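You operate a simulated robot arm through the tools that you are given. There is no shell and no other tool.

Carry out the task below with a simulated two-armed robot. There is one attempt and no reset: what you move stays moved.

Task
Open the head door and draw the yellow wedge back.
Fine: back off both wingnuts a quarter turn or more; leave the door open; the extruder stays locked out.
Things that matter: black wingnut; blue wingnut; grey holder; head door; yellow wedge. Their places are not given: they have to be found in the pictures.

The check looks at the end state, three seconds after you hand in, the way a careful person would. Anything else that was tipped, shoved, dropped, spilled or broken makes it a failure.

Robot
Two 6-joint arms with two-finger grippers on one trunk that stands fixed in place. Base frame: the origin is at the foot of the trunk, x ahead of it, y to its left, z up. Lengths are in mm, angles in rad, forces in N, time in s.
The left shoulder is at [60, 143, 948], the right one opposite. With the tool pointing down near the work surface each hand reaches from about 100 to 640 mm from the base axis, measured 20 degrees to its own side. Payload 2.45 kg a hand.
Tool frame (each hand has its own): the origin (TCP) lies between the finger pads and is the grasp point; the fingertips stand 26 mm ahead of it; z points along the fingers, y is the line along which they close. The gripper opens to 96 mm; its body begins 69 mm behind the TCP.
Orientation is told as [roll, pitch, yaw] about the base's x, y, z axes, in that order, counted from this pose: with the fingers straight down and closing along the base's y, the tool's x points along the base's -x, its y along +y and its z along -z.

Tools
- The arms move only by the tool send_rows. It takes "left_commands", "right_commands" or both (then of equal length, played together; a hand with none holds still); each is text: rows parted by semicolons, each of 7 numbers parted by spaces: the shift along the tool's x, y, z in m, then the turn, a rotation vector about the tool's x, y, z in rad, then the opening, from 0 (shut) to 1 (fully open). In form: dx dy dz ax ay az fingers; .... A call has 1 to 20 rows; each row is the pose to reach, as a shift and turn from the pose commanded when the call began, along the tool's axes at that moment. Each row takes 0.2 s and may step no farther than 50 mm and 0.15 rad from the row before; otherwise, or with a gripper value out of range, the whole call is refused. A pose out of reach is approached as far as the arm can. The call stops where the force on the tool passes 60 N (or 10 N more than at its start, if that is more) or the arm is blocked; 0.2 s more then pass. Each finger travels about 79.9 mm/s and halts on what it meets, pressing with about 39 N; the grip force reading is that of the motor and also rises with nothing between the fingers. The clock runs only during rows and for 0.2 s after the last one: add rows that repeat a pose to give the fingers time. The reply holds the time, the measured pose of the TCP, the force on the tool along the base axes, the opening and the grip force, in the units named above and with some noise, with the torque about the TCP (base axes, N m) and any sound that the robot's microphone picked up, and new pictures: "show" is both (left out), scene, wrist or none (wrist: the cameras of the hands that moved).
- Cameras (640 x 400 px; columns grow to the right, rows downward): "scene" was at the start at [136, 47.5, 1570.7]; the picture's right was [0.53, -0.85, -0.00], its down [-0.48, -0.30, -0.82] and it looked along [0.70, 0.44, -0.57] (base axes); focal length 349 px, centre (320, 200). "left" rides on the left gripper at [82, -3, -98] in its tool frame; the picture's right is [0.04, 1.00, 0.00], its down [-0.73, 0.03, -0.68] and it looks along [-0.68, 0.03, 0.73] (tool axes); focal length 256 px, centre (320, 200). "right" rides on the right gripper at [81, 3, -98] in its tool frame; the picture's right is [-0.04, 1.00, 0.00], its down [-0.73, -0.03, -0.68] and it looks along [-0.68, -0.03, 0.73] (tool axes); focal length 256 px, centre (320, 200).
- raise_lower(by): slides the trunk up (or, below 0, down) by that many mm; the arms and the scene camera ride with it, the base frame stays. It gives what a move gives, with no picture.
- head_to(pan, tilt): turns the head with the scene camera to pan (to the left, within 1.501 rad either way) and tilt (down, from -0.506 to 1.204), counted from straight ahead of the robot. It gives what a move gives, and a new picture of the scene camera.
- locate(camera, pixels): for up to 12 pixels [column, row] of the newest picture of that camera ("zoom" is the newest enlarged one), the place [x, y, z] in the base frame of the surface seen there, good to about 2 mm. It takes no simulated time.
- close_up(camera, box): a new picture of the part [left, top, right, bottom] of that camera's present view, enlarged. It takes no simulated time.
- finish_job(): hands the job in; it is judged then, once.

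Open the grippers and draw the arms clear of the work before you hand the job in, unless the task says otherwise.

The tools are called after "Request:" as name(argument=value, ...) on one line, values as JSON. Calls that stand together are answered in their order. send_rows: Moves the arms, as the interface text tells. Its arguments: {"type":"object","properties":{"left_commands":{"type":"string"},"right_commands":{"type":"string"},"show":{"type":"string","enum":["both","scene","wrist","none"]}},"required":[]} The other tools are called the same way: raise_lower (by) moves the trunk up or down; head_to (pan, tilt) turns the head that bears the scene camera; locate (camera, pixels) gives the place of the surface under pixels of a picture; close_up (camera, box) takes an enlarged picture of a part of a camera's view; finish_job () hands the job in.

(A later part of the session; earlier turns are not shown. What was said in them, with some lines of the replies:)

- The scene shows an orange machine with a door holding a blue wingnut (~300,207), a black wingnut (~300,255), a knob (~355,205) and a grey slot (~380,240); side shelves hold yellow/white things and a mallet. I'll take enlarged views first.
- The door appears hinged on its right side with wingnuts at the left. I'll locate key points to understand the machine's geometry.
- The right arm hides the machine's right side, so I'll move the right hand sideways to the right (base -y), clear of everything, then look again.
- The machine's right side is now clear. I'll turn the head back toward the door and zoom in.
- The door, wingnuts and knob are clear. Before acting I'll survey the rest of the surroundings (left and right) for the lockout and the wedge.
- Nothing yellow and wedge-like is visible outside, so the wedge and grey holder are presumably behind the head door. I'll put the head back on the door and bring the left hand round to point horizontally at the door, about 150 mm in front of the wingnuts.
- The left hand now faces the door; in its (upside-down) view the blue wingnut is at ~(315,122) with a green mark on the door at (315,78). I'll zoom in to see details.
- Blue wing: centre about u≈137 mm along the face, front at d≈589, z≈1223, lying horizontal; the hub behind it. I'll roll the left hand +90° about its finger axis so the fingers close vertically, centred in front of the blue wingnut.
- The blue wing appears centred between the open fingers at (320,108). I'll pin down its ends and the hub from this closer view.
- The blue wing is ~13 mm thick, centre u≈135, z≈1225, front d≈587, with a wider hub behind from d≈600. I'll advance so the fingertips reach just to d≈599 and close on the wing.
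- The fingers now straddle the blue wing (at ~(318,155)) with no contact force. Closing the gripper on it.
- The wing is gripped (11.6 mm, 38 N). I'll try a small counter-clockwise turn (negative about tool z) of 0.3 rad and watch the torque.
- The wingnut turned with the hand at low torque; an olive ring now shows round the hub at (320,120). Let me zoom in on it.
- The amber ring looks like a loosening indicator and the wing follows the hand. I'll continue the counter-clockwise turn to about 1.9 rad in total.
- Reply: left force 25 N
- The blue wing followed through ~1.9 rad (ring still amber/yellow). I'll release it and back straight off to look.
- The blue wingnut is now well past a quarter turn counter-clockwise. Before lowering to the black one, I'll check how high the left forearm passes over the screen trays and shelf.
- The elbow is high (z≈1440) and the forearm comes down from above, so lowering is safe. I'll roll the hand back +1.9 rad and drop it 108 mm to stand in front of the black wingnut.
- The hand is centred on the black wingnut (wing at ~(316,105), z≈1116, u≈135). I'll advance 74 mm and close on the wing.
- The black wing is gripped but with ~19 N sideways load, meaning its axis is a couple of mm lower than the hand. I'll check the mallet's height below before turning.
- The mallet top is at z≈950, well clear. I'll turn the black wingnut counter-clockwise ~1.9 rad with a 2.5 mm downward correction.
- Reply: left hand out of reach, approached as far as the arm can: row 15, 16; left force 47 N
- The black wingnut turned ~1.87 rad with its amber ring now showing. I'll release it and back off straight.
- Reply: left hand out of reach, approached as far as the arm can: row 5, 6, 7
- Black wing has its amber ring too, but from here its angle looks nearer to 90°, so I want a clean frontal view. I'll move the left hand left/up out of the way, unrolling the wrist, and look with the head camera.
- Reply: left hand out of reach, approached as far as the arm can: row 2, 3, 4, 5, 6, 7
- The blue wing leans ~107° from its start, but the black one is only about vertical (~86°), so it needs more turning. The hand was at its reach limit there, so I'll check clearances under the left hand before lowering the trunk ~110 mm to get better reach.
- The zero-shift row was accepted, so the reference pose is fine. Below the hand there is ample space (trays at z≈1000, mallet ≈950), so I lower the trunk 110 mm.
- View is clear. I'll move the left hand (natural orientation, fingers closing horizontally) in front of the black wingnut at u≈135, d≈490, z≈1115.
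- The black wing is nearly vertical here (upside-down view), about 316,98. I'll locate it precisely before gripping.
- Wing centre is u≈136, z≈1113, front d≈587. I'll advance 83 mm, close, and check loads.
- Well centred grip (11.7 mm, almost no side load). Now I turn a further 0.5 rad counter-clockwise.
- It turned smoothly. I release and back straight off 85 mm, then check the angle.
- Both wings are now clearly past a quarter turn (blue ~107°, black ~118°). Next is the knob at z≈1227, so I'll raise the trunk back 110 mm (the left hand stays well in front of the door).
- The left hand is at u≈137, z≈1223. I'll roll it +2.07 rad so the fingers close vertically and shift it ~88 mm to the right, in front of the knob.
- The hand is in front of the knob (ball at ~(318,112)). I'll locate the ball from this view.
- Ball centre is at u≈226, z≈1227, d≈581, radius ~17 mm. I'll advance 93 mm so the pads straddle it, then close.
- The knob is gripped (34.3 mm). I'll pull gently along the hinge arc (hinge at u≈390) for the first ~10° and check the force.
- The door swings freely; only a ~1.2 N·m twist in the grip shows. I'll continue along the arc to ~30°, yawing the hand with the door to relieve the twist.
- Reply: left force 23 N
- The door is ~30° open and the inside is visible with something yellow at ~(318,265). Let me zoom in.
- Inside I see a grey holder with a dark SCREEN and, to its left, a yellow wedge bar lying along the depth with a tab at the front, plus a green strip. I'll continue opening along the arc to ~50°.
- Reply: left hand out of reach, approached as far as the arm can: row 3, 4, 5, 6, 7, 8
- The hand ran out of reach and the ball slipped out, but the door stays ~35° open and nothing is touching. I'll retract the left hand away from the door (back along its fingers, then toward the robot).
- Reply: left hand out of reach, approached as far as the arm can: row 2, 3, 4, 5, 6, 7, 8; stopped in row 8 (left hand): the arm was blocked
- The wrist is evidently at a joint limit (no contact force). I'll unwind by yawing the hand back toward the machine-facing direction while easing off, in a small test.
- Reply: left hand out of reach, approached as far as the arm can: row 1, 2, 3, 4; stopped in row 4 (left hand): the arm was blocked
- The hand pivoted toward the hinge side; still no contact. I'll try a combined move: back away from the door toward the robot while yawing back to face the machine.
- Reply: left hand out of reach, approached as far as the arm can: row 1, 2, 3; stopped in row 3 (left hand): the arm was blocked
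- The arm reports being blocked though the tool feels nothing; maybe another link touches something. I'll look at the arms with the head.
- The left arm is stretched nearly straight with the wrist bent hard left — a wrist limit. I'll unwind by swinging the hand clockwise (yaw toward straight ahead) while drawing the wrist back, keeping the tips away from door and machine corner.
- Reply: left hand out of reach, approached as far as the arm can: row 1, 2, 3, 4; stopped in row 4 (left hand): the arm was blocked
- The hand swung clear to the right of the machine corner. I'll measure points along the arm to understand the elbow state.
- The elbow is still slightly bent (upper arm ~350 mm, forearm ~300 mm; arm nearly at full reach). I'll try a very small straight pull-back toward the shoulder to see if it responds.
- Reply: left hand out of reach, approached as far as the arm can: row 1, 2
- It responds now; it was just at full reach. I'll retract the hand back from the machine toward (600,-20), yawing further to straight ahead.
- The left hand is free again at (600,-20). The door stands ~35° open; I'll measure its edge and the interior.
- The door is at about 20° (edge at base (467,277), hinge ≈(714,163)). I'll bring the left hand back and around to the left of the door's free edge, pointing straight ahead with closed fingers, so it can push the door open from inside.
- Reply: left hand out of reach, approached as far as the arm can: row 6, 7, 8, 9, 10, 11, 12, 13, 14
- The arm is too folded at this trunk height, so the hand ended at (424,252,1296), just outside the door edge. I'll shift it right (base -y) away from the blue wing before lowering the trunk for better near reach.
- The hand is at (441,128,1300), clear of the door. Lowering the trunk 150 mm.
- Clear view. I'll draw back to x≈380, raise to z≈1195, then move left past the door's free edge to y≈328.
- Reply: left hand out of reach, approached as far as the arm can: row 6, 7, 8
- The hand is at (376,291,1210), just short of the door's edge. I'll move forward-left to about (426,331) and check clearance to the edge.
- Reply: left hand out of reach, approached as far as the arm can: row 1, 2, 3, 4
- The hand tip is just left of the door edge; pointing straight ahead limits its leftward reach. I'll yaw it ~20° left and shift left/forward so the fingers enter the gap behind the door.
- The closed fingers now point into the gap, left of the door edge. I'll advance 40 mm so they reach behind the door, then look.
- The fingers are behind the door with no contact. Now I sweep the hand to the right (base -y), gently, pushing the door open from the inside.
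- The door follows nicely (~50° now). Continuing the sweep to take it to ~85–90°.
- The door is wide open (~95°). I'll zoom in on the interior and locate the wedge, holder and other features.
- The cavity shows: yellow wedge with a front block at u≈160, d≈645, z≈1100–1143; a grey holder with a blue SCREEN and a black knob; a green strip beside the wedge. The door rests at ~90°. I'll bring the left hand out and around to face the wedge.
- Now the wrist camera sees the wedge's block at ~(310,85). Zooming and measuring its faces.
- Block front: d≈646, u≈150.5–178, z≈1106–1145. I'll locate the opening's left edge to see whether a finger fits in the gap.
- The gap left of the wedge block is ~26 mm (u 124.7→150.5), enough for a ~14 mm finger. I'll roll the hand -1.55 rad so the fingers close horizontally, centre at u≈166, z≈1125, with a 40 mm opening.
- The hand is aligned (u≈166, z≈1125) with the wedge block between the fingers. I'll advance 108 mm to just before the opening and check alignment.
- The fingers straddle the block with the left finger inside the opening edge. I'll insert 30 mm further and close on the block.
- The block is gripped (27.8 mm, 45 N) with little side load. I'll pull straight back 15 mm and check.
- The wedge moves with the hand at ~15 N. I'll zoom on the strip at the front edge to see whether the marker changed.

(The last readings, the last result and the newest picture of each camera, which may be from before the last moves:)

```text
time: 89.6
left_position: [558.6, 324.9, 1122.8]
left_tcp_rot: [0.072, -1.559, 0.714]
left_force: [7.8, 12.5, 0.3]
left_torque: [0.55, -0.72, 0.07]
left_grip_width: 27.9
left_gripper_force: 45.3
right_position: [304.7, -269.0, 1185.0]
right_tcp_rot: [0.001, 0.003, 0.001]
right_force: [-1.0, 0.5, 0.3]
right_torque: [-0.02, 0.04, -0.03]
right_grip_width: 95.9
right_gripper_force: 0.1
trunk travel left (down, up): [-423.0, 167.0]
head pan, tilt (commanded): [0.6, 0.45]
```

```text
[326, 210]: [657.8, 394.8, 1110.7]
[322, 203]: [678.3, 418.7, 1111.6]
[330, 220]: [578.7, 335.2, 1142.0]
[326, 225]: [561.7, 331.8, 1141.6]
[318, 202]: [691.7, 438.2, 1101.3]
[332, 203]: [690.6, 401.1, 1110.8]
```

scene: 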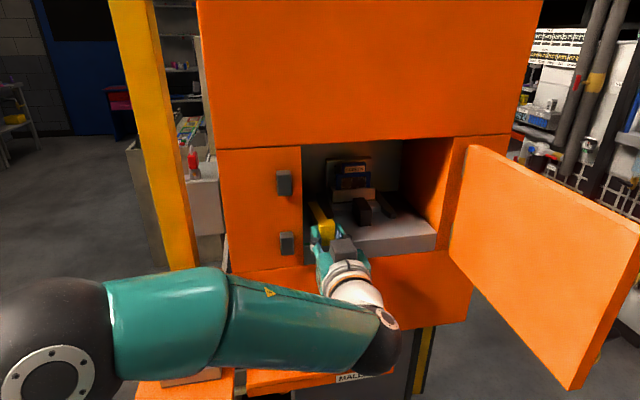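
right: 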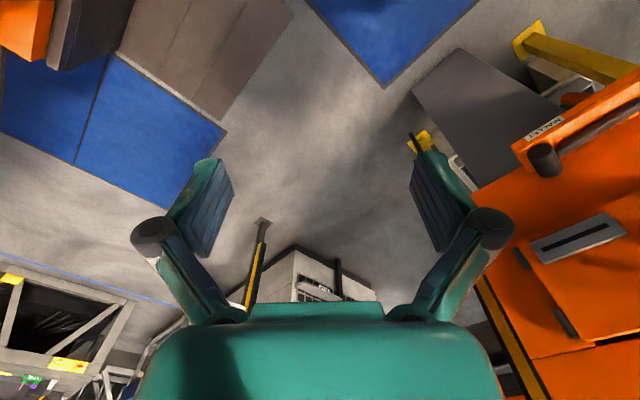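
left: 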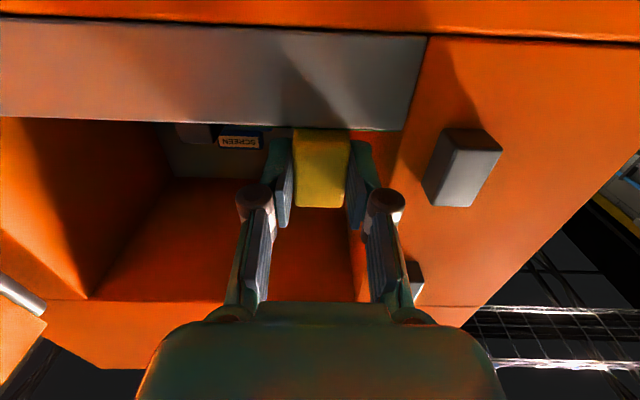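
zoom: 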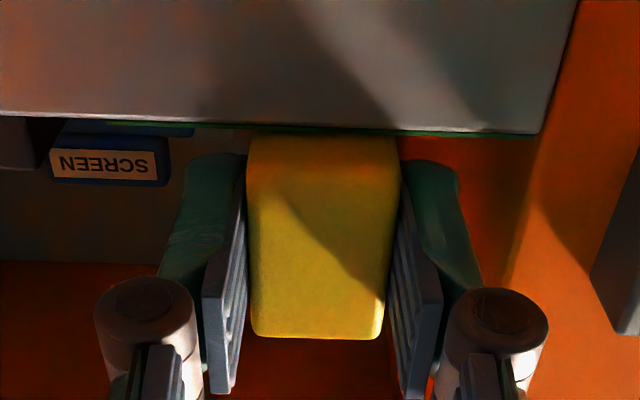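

The wedge is out ~15 mm and the green strip is still there. I'll pull another 24 mm gently.

Request:
send_rows(left_commands="0 0 -0.006 0 0 0 0.15; 0 0 -0.012 0 0 0 0.15; 0 0 -0.018 0 0 0 0.15; 0 0 -0.024 0 0 0 0.15", show="both")

Request:
close_up(camera="scene", box=[290, 180, 390, 280])

Request:
close_up(camera="left", box=[180, 60, 440, 230])

```text
time: 90.6
left_position: [543.8, 310.3, 1120.7]
left_tcp_rot: [0.006, -1.554, 0.782]
left_force: [27.1, 31.8, 6.0]
left_torque: [0.14, -0.1, 0.04]
left_grip_width: 28.0
left_gripper_force: 45.1
right_position: [306.9, -265.9, 1184.8]
right_tcp_rot: [-0.003, 0.003, 0.002]
right_force: [-0.4, -0.3, 0.1]
right_torque: [0.03, 0.0, -0.01]
right_grip_width: 96.1
right_gripper_force: 0.0
trunk travel left (down, up): [-423.0, 167.0]
head pan, tilt (commanded): [0.6, 0.45]
```

scene: 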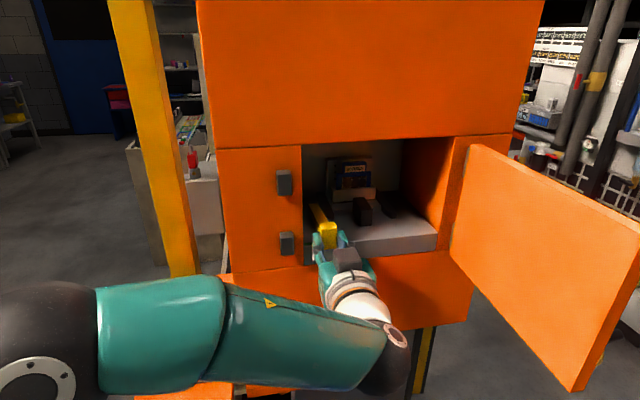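
left: 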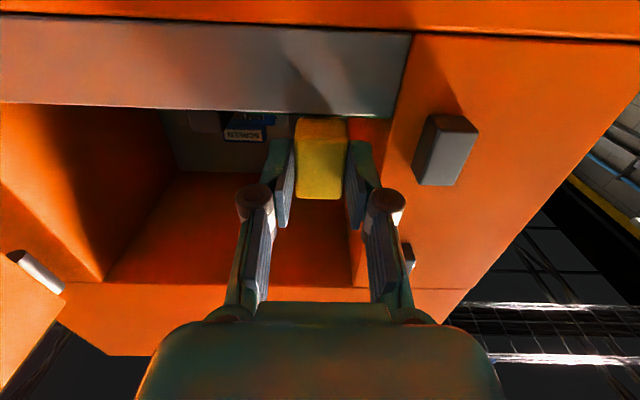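

```text
4.00 times, centred on (340, 230) of scene
```

zoom: 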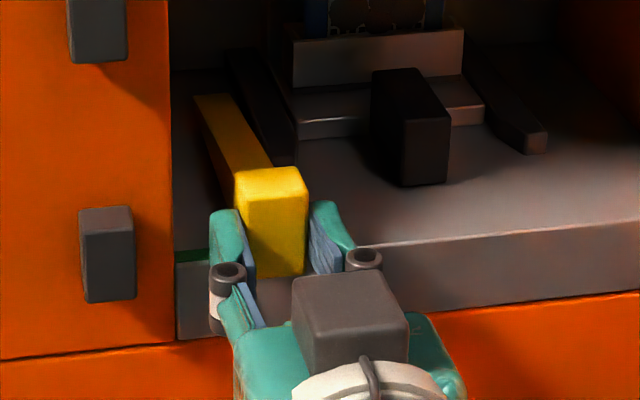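

```text
2.35 times, centred on (310, 145) of left
```

zoom: 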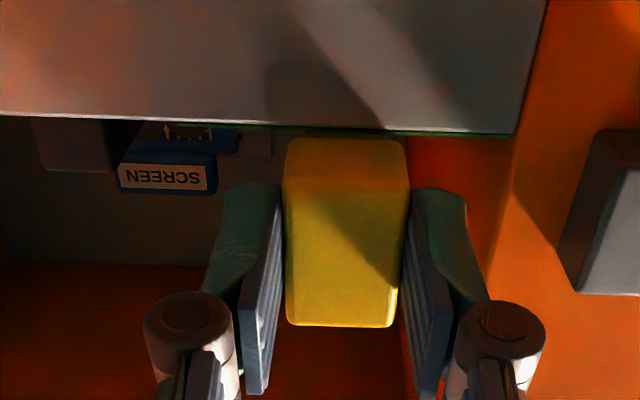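

Pull force rose to ~42 N at ~37 mm total. I'll measure where the wedge is now and whether it slipped in the grip.

Request:
locate(camera="scene", pixels=[[326, 225], [334, 225], [330, 228], [327, 233], [316, 206], [320, 215], [341, 205], [334, 240]])

Request:
locate(camera="left", pixels=[[320, 170], [320, 130], [305, 160], [335, 160], [320, 190], [250, 115], [370, 116]])

```text
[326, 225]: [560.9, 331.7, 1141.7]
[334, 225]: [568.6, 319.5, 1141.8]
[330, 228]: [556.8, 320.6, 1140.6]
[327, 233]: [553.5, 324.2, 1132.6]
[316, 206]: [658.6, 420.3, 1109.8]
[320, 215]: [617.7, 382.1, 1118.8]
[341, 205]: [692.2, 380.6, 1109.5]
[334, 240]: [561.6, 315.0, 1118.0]
```

```text
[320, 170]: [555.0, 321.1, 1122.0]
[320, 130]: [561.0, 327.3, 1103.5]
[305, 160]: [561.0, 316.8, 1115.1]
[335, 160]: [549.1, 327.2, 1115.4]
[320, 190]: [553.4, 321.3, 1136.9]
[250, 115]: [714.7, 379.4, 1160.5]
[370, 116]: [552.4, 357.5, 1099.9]
```

The block front is now at d≈619.5 — it has come out ~26 mm, while the hand moved 33 mm (slipped ~7 mm). I'll hold a moment to see if the force decays or the wedge creeps.

Request:
send_rows(left_commands="0 0 0 0 0 0 0.15; 0 0 0 0 0 0 0.15; 0 0 0 0 0 0 0.15; 0 0 0 0 0 0 0.15", show="wrist")

Request:
locate(camera="left", pixels=[[320, 170], [320, 130], [320, 190]])

```text
time: 91.6
left_position: [543.8, 310.8, 1120.7]
left_tcp_rot: [0.064, -1.555, 0.724]
left_force: [24.6, 30.5, 7.6]
left_torque: [-0.13, -0.07, 0.05]
left_grip_width: 27.7
left_gripper_force: 44.5
right_position: [305.8, -264.4, 1185.2]
right_tcp_rot: [-0.003, 0.003, 0.002]
right_force: [0.9, -0.4, 0.4]
right_torque: [0.01, 0.0, 0.04]
right_grip_width: 96.0
right_gripper_force: 0.1
trunk travel left (down, up): [-423.0, 167.0]
head pan, tilt (commanded): [0.6, 0.45]
```

left: 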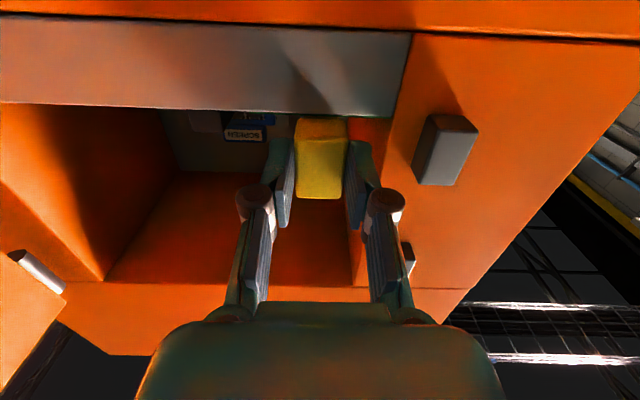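

```text
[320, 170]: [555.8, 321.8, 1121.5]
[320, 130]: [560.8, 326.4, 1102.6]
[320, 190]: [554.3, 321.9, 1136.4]
```

The force stays ~40 N, which looks like an end stop at ~26 mm of travel. I'll relax the pull, open the fingers and back off a little to inspect the wedge and marker.

Request:
send_rows(left_commands="0 0 0.004 0 0 0 0.15; 0 0 0.006 0 0 0 0.15; 0 0 0.006 0 0 0 0.3; 0 0 0.006 0 0 0 0.42; 0 0 -0.02 0 0 0 0.42; 0 0 -0.05 0 0 0 0.42; 0 0 -0.08 0 0 0 0.42", show="both")

Request:
close_up(camera="scene", box=[290, 160, 410, 270])

Request:
close_up(camera="left", box=[180, 20, 420, 200])

```text
time: 93.2
left_position: [483.6, 248.7, 1124.3]
left_tcp_rot: [0.124, -1.558, 0.663]
left_force: [0.3, 0.5, 0.5]
left_torque: [0.01, 0.0, -0.02]
left_grip_width: 40.4
left_gripper_force: 0.0
right_position: [300.8, -270.5, 1185.6]
right_tcp_rot: [0.003, 0.0, 0.0]
right_force: [-0.4, 0.1, 0.3]
right_torque: [-0.02, -0.01, -0.01]
right_grip_width: 96.4
right_gripper_force: 0.0
trunk travel left (down, up): [-423.0, 167.0]
head pan, tilt (commanded): [0.6, 0.45]
```

scene: 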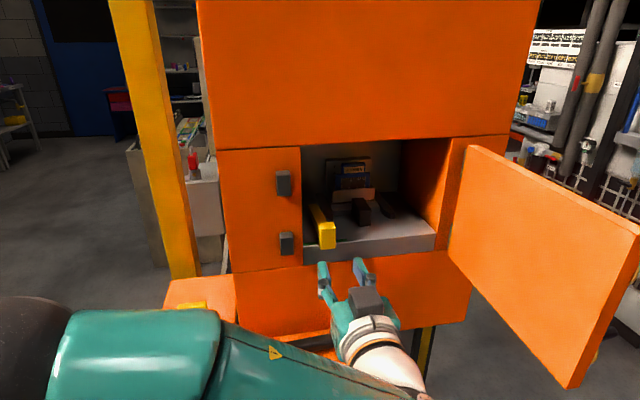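
left: 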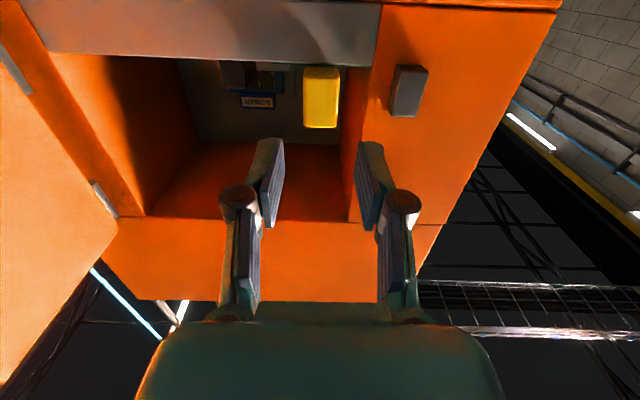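

```text
3.64 times, centred on (350, 215) of scene
```

zoom: 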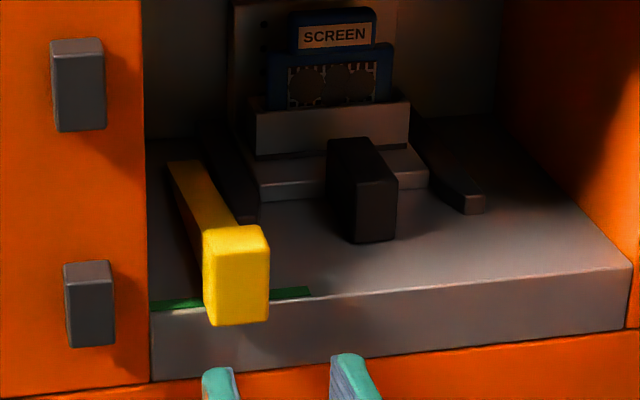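

```text
2.22 times, centred on (300, 110) of left
```

zoom: 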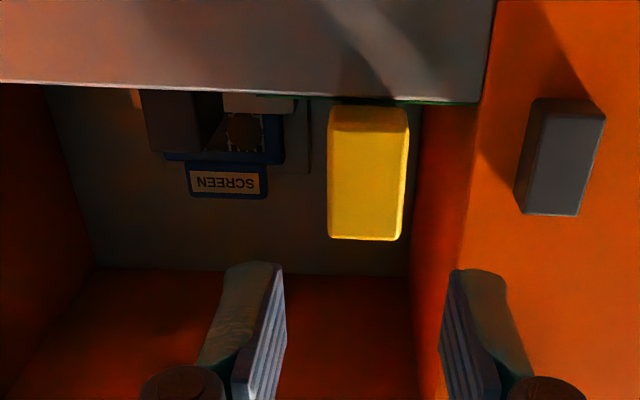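

The wedge block overhangs the front edge and the green strip still shows beside it. I'll locate the strip, the block and the tail of the bar.

Request:
locate(camera="scene", pixels=[[342, 240], [342, 241], [310, 244], [346, 240], [325, 235], [321, 226], [333, 224], [328, 222], [311, 206], [318, 215], [324, 240], [350, 241]])

Request:
close_up(camera="scene", box=[300, 195, 360, 255])

```text
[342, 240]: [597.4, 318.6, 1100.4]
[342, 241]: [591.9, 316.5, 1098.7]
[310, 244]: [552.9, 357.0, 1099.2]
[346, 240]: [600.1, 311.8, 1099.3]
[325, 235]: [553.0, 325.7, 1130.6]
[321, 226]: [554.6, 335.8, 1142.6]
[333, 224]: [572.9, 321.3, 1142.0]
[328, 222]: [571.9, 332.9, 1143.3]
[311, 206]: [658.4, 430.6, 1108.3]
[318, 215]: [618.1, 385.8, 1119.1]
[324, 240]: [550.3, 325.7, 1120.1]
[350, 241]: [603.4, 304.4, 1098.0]
```

```text
6.67 times, centred on (330, 225) of scene
```

zoom: 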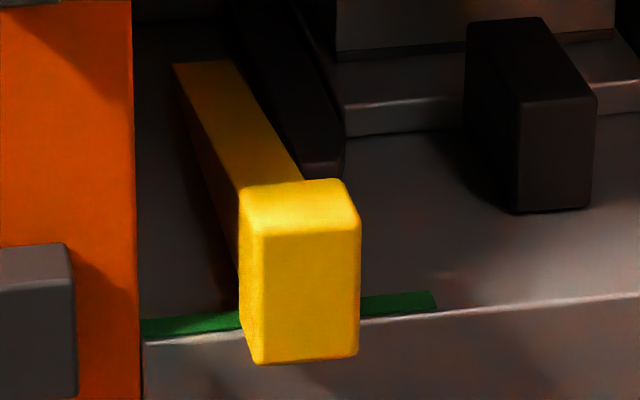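

The wedge has come out ~26 mm (tail from d≈797 to ≈770). To tell a true end stop from a slip, I'll re-grip the block and pull once more.

Request:
send_rows(left_commands="0 0 0.03 0 0 0 0.42; 0 0 0.06 0 0 0 0.42; 0 0 0.09 0 0 0 0.42; 0 0 0.106 0 0 0 0.42; 0 0 0.106 0 0 0 0.3; 0 0 0.106 0 0 0 0.1; 0 0 0.106 0 0 0 0; 0 0 0.106 0 0 0 0; 0 0 0.106 0 0 0 0", show="both")

```text
time: 95.2
left_position: [557.6, 326.1, 1124.6]
left_tcp_rot: [0.136, -1.559, 0.648]
left_force: [1.7, 1.8, 1.7]
left_torque: [-0.1, -0.06, 0.04]
left_grip_width: 27.1
left_gripper_force: 45.2
right_position: [302.5, -269.2, 1185.2]
right_tcp_rot: [-0.001, -0.001, 0.002]
right_force: [0.1, -0.3, -0.1]
right_torque: [-0.03, -0.02, -0.01]
right_grip_width: 96.0
right_gripper_force: 0.0
trunk travel left (down, up): [-423.0, 167.0]
head pan, tilt (commanded): [0.6, 0.45]
```

scene: 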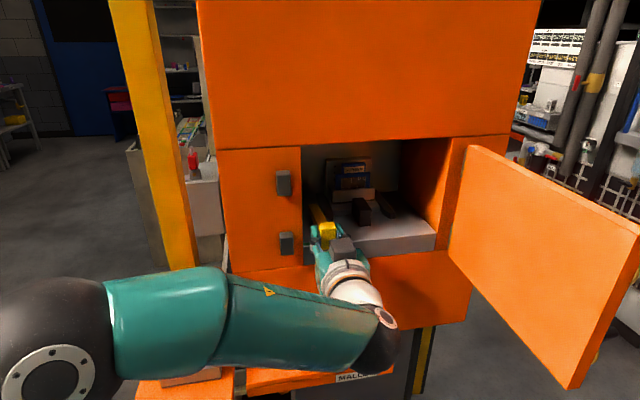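
left: 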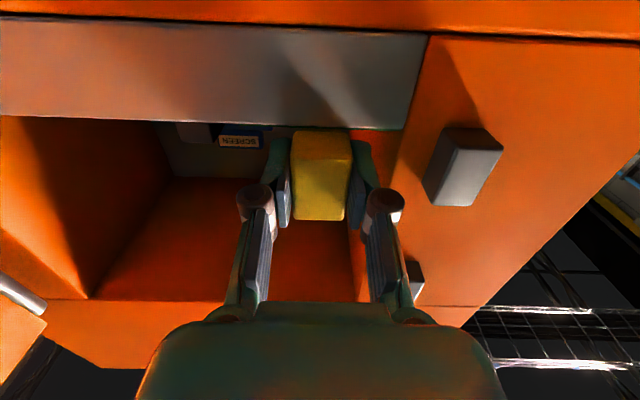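

Re-gripped (27.1 mm). Pulling slowly 8 mm and watching the force.

Request:
send_rows(left_commands="0 0 -0.002 0 0 0 0; 0 0 -0.004 0 0 0 0; 0 0 -0.006 0 0 0 0; 0 0 -0.008 0 0 0 0; 0 0 -0.008 0 0 0 0", show="wrist")

Request:
locate(camera="left", pixels=[[320, 185], [320, 200], [320, 140]])

```text
time: 96.4
left_position: [555.2, 323.5, 1122.0]
left_tcp_rot: [-0.119, -1.557, 0.906]
left_force: [30.1, 28.3, 14.1]
left_torque: [0.41, -0.24, -0.02]
left_grip_width: 27.4
left_gripper_force: 45.8
right_position: [306.0, -265.6, 1184.4]
right_tcp_rot: [-0.003, 0.004, 0.002]
right_force: [0.7, -0.2, 0.3]
right_torque: [0.01, -0.03, 0.02]
right_grip_width: 96.1
right_gripper_force: 0.0
trunk travel left (down, up): [-423.0, 167.0]
head pan, tilt (commanded): [0.6, 0.45]
```

left: 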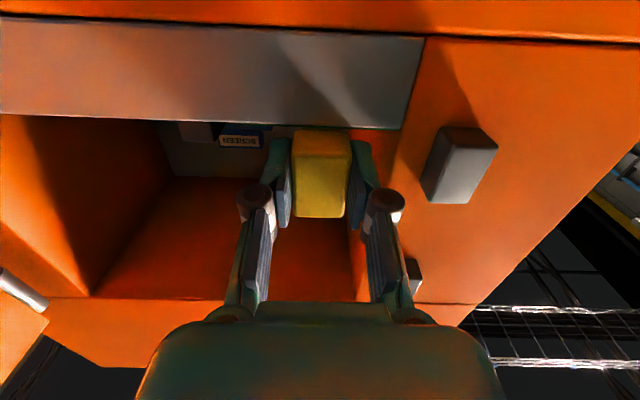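

```text
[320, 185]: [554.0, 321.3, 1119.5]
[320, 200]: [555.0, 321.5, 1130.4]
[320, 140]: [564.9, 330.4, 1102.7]
```

The wedge front stays at d≈619 under 41 N. To be sure this is a stop rather than friction, I'll push it in ~5 mm and pull again, reading force at intermediate points.

Request:
send_rows(left_commands="0 0 0.004 0 0 0 0; 0 0 0.008 0 0 0 0; 0 0 0.012 0 0 0 0; 0 0 0.012 0 0 0 0; 0 0 0.009 0 0 0 0; 0 0 0.006 0 0 0 0; 0 0 0.006 0 0 0 0", show="none")

Request:
send_rows(left_commands="0 0 -0.0015 0 0 0 0; 0 0 -0.003 0 0 0 0; 0 0 -0.003 0 0 0 0", show="wrist")

Request:
locate(camera="left", pixels=[[320, 185], [320, 200], [320, 140]])

Request:
send_rows(left_commands="0 0 -0.002 0 0 0 0; 0 0 -0.004 0 0 0 0; 0 0 -0.004 0 0 0 0", show="none")

```text
time: 98.0
left_position: [558.9, 324.8, 1121.7]
left_tcp_rot: [0.094, -1.556, 0.693]
left_force: [6.6, 11.6, -0.2]
left_torque: [0.15, -0.2, 0.25]
left_grip_width: 27.2
left_gripper_force: 44.0
right_position: [304.1, -268.1, 1185.3]
right_tcp_rot: [0.0, 0.002, 0.002]
right_force: [-0.1, 0.0, 0.9]
right_torque: [-0.03, -0.01, -0.01]
right_grip_width: 96.0
right_gripper_force: 0.0
trunk travel left (down, up): [-423.0, 167.0]
head pan, tilt (commanded): [0.6, 0.45]
```

```text
time: 98.8
left_position: [556.6, 323.2, 1121.5]
left_tcp_rot: [0.059, -1.558, 0.726]
left_force: [8.0, 14.1, 1.1]
left_torque: [0.19, -0.17, 0.11]
left_grip_width: 27.3
left_gripper_force: 45.1
right_position: [303.5, -267.1, 1185.1]
right_tcp_rot: [-0.002, 0.002, 0.002]
right_force: [-0.3, 0.3, -0.8]
right_torque: [-0.02, -0.01, 0.0]
right_grip_width: 96.1
right_gripper_force: 0.1
trunk travel left (down, up): [-423.0, 167.0]
head pan, tilt (commanded): [0.6, 0.45]
```

left: 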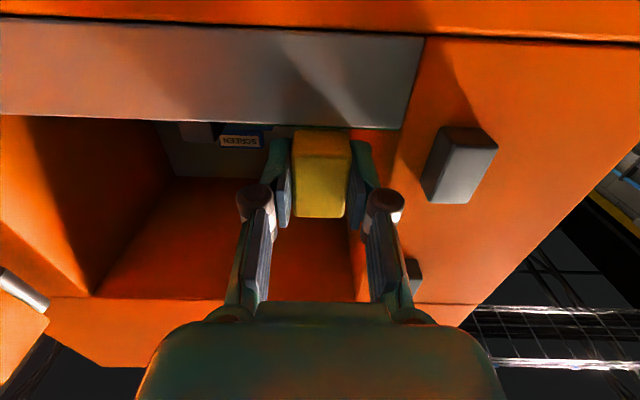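

```text
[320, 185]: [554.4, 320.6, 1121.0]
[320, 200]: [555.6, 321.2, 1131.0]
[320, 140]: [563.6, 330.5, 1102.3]
```

```text
time: 99.6
left_position: [555.6, 321.9, 1121.8]
left_tcp_rot: [-0.071, -1.558, 0.859]
left_force: [28.9, 31.1, 10.9]
left_torque: [0.28, -0.22, 0.06]
left_grip_width: 27.9
left_gripper_force: 44.8
right_position: [305.6, -264.4, 1185.3]
right_tcp_rot: [-0.004, 0.003, 0.002]
right_force: [0.5, 0.5, 0.5]
right_torque: [0.02, 0.0, 0.0]
right_grip_width: 95.9
right_gripper_force: 0.0
trunk travel left (down, up): [-423.0, 167.0]
head pan, tilt (commanded): [0.6, 0.45]
```

Free sliding at ~16 N then a firm stop at the same place: the wedge is fully drawn to its end stop. I'll relax the tension, open and back the hand off.

Request:
send_rows(left_commands="0 0 0.002 0 0 0 0; 0 0 0.004 0 0 0 0; 0 0 0.004 0 0 0 0.3; 0 0 0.004 0 0 0 0.42; 0 0 0.004 0 0 0 0.42; 0 0 -0.02 0 0 0 0.42; 0 0 -0.05 0 0 0 0.42; 0 0 -0.09 0 0 0 0.42; 0 0 -0.12 0 0 0 0.42", show="both")

Request:
locate(camera="left", pixels=[[320, 90], [320, 100], [320, 80], [322, 110]])

Request:
close_up(camera="scene", box=[290, 150, 420, 270])

```text
time: 101.6
left_position: [466.6, 232.2, 1125.0]
left_tcp_rot: [0.118, -1.558, 0.667]
left_force: [-1.0, 0.1, 0.5]
left_torque: [0.01, -0.01, -0.04]
left_grip_width: 40.3
left_gripper_force: 0.0
right_position: [300.5, -268.6, 1185.5]
right_tcp_rot: [0.002, -0.001, 0.0]
right_force: [-0.4, -0.3, -0.7]
right_torque: [0.01, 0.02, 0.03]
right_grip_width: 96.0
right_gripper_force: 0.0
trunk travel left (down, up): [-423.0, 167.0]
head pan, tilt (commanded): [0.6, 0.45]
```

scene: 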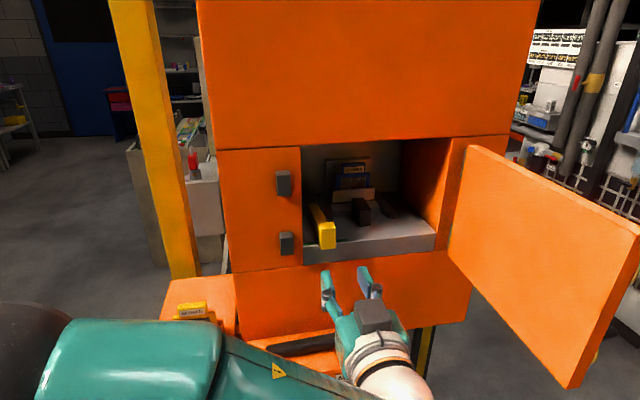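
left: 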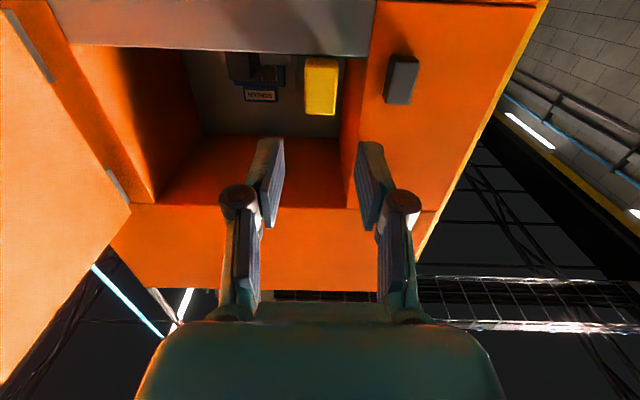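

```text
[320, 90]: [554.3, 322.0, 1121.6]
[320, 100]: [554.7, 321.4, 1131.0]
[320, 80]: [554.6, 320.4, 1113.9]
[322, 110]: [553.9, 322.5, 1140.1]
```

```text
3.33 times, centred on (355, 210) of scene
```

zoom: 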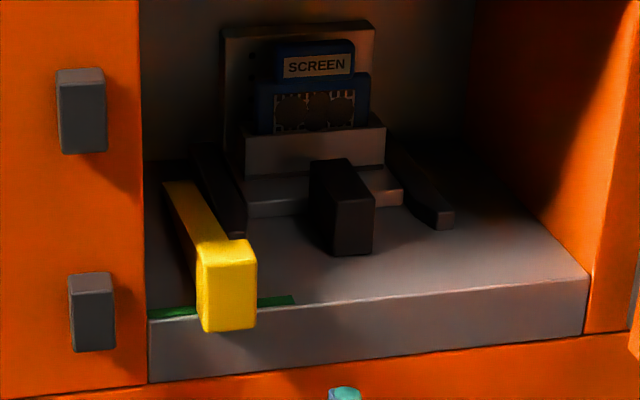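

The wedge rests at d≈619.5 after release. I'll draw the left hand further back and open it, and at the same time turn the right hand so its camera can check the wingnuts on the door's outer face.

Request:
send_rows(left_commands="0 0 -0.016 0 0 0 0.5; 0 0 -0.033 0 0 0 0.6; 0 0 -0.05 0 0 0 0.7; 0 0 -0.066 0 0 0 0.8; 0 0 -0.083 0 0 0 0.9; 0 0 -0.1 0 0 0 1", right_commands="0 0 0 0 -0.085 -0.1 1; 0 0 0 0 -0.17 -0.2 1; 0 0 0 0 -0.255 -0.3 1; 0 0 0 0 -0.34 -0.4 1; 0 0 0 0 -0.425 -0.5 1; 0 0 0 0 -0.51 -0.6 1", show="both")

```text
time: 103.0
left_position: [395.4, 161.9, 1126.1]
left_tcp_rot: [0.198, -1.559, 0.587]
left_force: [1.3, 0.3, 0.8]
left_torque: [-0.03, -0.02, -0.01]
left_grip_width: 96.1
left_gripper_force: 0.0
right_position: [302.0, -270.0, 1185.2]
right_tcp_rot: [-0.165, -0.476, 0.656]
right_force: [0.3, 0.0, 0.9]
right_torque: [0.02, -0.05, -0.02]
right_grip_width: 96.3
right_gripper_force: 0.1
trunk travel left (down, up): [-423.0, 167.0]
head pan, tilt (commanded): [0.6, 0.45]
```

scene: 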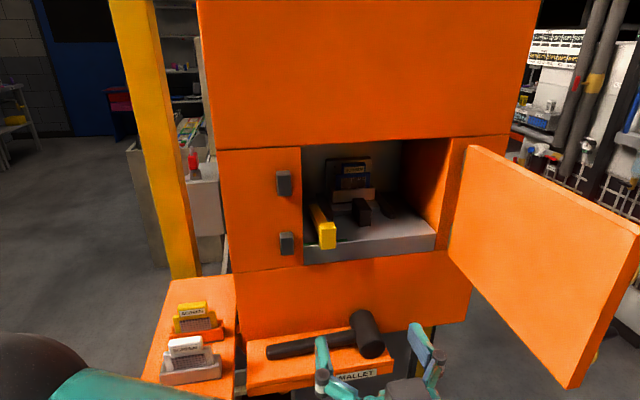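
right: 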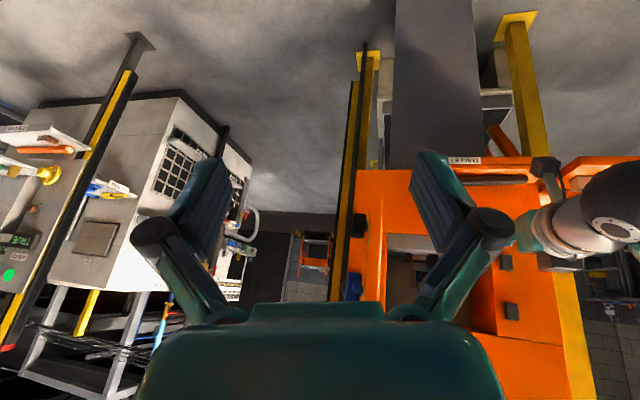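
left: 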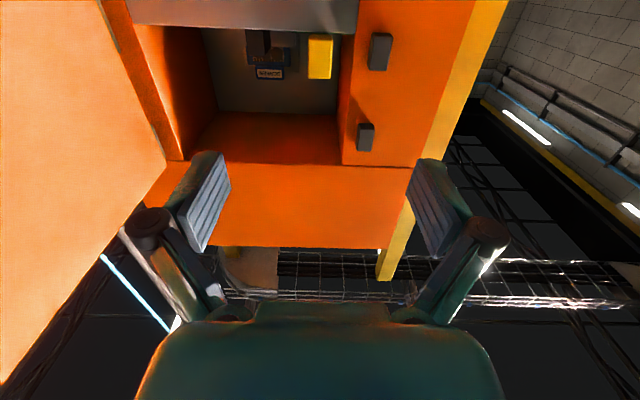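

The right camera sees the door edge-on. I'll shift the right hand to the right/forward in free space and yaw it left to view the door's outer face.

Request:
send_rows(right_commands="-0.0014 -0.0384 0.0071 -0.0573 -0.0183 -0.1096 1; -0.0027 -0.0767 0.0142 -0.1145 -0.0365 -0.2193 1; -0.0041 -0.1151 0.0212 -0.1718 -0.0548 -0.3289 1; -0.0054 -0.1534 0.0283 -0.229 -0.073 -0.4385 1", show="wrist")

Request:
close_up(camera="right", box=[240, 120, 560, 330])

```text
time: 104.0
left_position: [396.5, 162.5, 1124.5]
left_tcp_rot: [0.254, -1.558, 0.533]
left_force: [1.0, -0.2, 0.1]
left_torque: [0.0, -0.02, 0.01]
left_grip_width: 96.3
left_gripper_force: 0.0
right_position: [402.9, -391.1, 1183.9]
right_tcp_rot: [-0.162, -0.478, 1.154]
right_force: [-0.9, 0.0, -0.2]
right_torque: [0.0, 0.01, -0.02]
right_grip_width: 96.0
right_gripper_force: 0.0
trunk travel left (down, up): [-423.0, 167.0]
head pan, tilt (commanded): [0.6, 0.45]
```

right: 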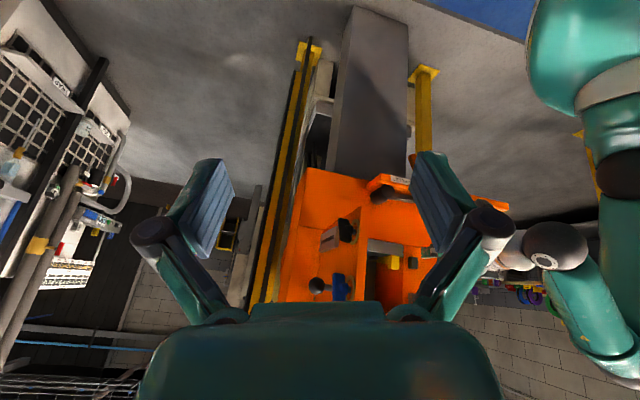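

```text
1.90 times, centred on (400, 225) of right
```

zoom: 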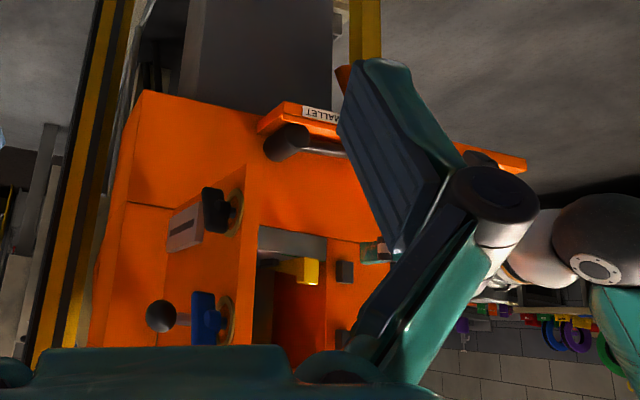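

I can see the door's outer face: black wing near (345,230) and blue near (338,287). Zooming closer.

Request:
close_up(camera="right", box=[300, 205, 400, 305])

```text
4.00 times, centred on (350, 255) of right
```

zoom: 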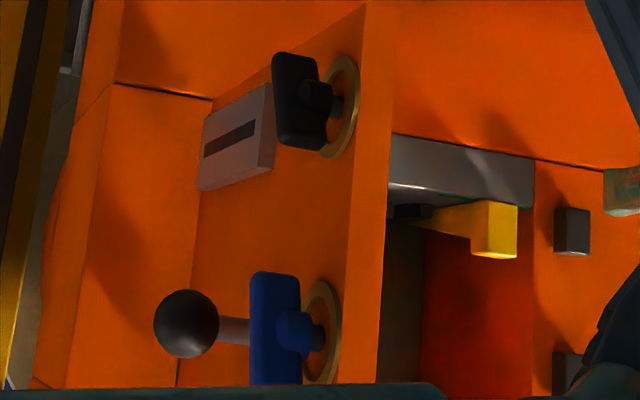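

Both wings are still turned with amber rings, the wedge is drawn out, door open. I'll draw the left hand a bit further back so both arms are clear, then take a last look.

Request:
send_rows(left_commands="0 0 -0.02 0 0 0 1; 0 0 -0.04 0 0 0 1; 0 0 -0.06 0 0 0 1", show="both")

Request:
close_up(camera="scene", box=[140, 130, 460, 400])

Request:
close_up(camera="right", box=[300, 205, 400, 305])

```text
time: 104.8
left_position: [359.2, 129.8, 1126.5]
left_tcp_rot: [-0.251, -1.547, 1.07]
left_force: [0.6, 0.3, -0.5]
left_torque: [-0.03, 0.02, 0.03]
left_grip_width: 96.4
left_gripper_force: 0.2
right_position: [402.0, -389.4, 1184.6]
right_tcp_rot: [-0.163, -0.478, 1.153]
right_force: [0.2, -0.4, 0.4]
right_torque: [0.04, 0.01, -0.01]
right_grip_width: 96.0
right_gripper_force: 0.0
trunk travel left (down, up): [-423.0, 167.0]
head pan, tilt (commanded): [0.6, 0.45]
```

scene: 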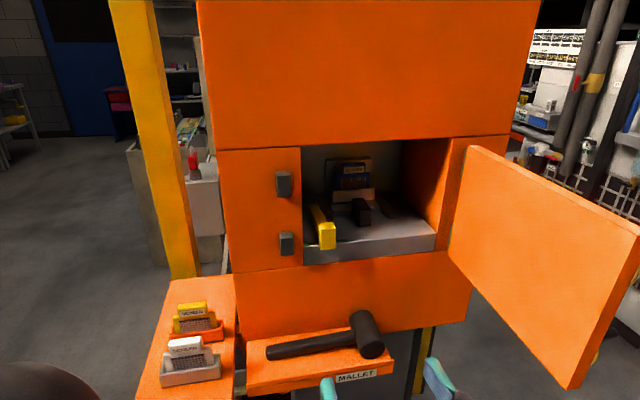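
left: 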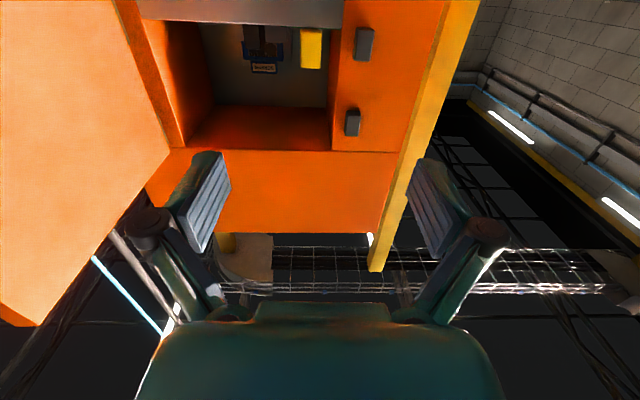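

```text
1.48 times, centred on (300, 265) of scene
```

zoom: 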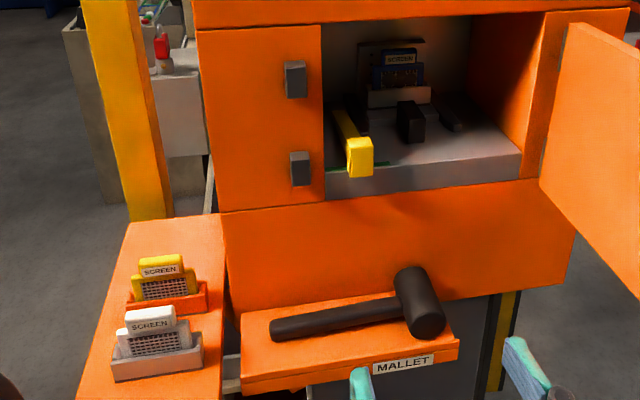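

```text
4.00 times, centred on (350, 255) of right
```

zoom: 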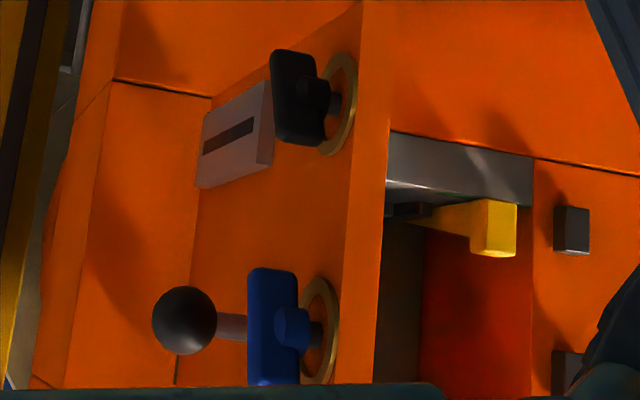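

Everything is in the wanted state: both wingnuts turned well past a quarter turn, door open ~90°, wedge drawn back to its stop, holder, screens, mallet and the red lockout undisturbed, both grippers open and clear. Handing in.

Request:
finish_job()

```text
The job is handed in.
```

The head door is open at about 90° and the yellow wedge is drawn back to its stop. I've handed the job in, and no result came back.

- **Wingnuts:** The blue one is backed off about 107° and the black one about 118°. The black one only reached about 86° on the first try, so I gripped it again and turned it further. Both now show an amber ring where there was a green mark.
- **Door:** The knob slipped out of the left gripper at about 20° open, when the arm ran out of reach. I pushed the door the rest of the way from inside with closed fingers, and it stayed where I left it.
- **Wedge:** It came out about 26 mm. I pulled it twice, and both times it slid freely and then stopped hard at the same place. A green strip on the floor beside the wedge did not change as it came out. I could not tell whether it marks the wedge's position.
- **Everything else:** The last pictures show the grey holder, both screens and the mallet in place. I did not touch the red padlock-like lockout behind the machine. Both grippers are open and clear of the work.
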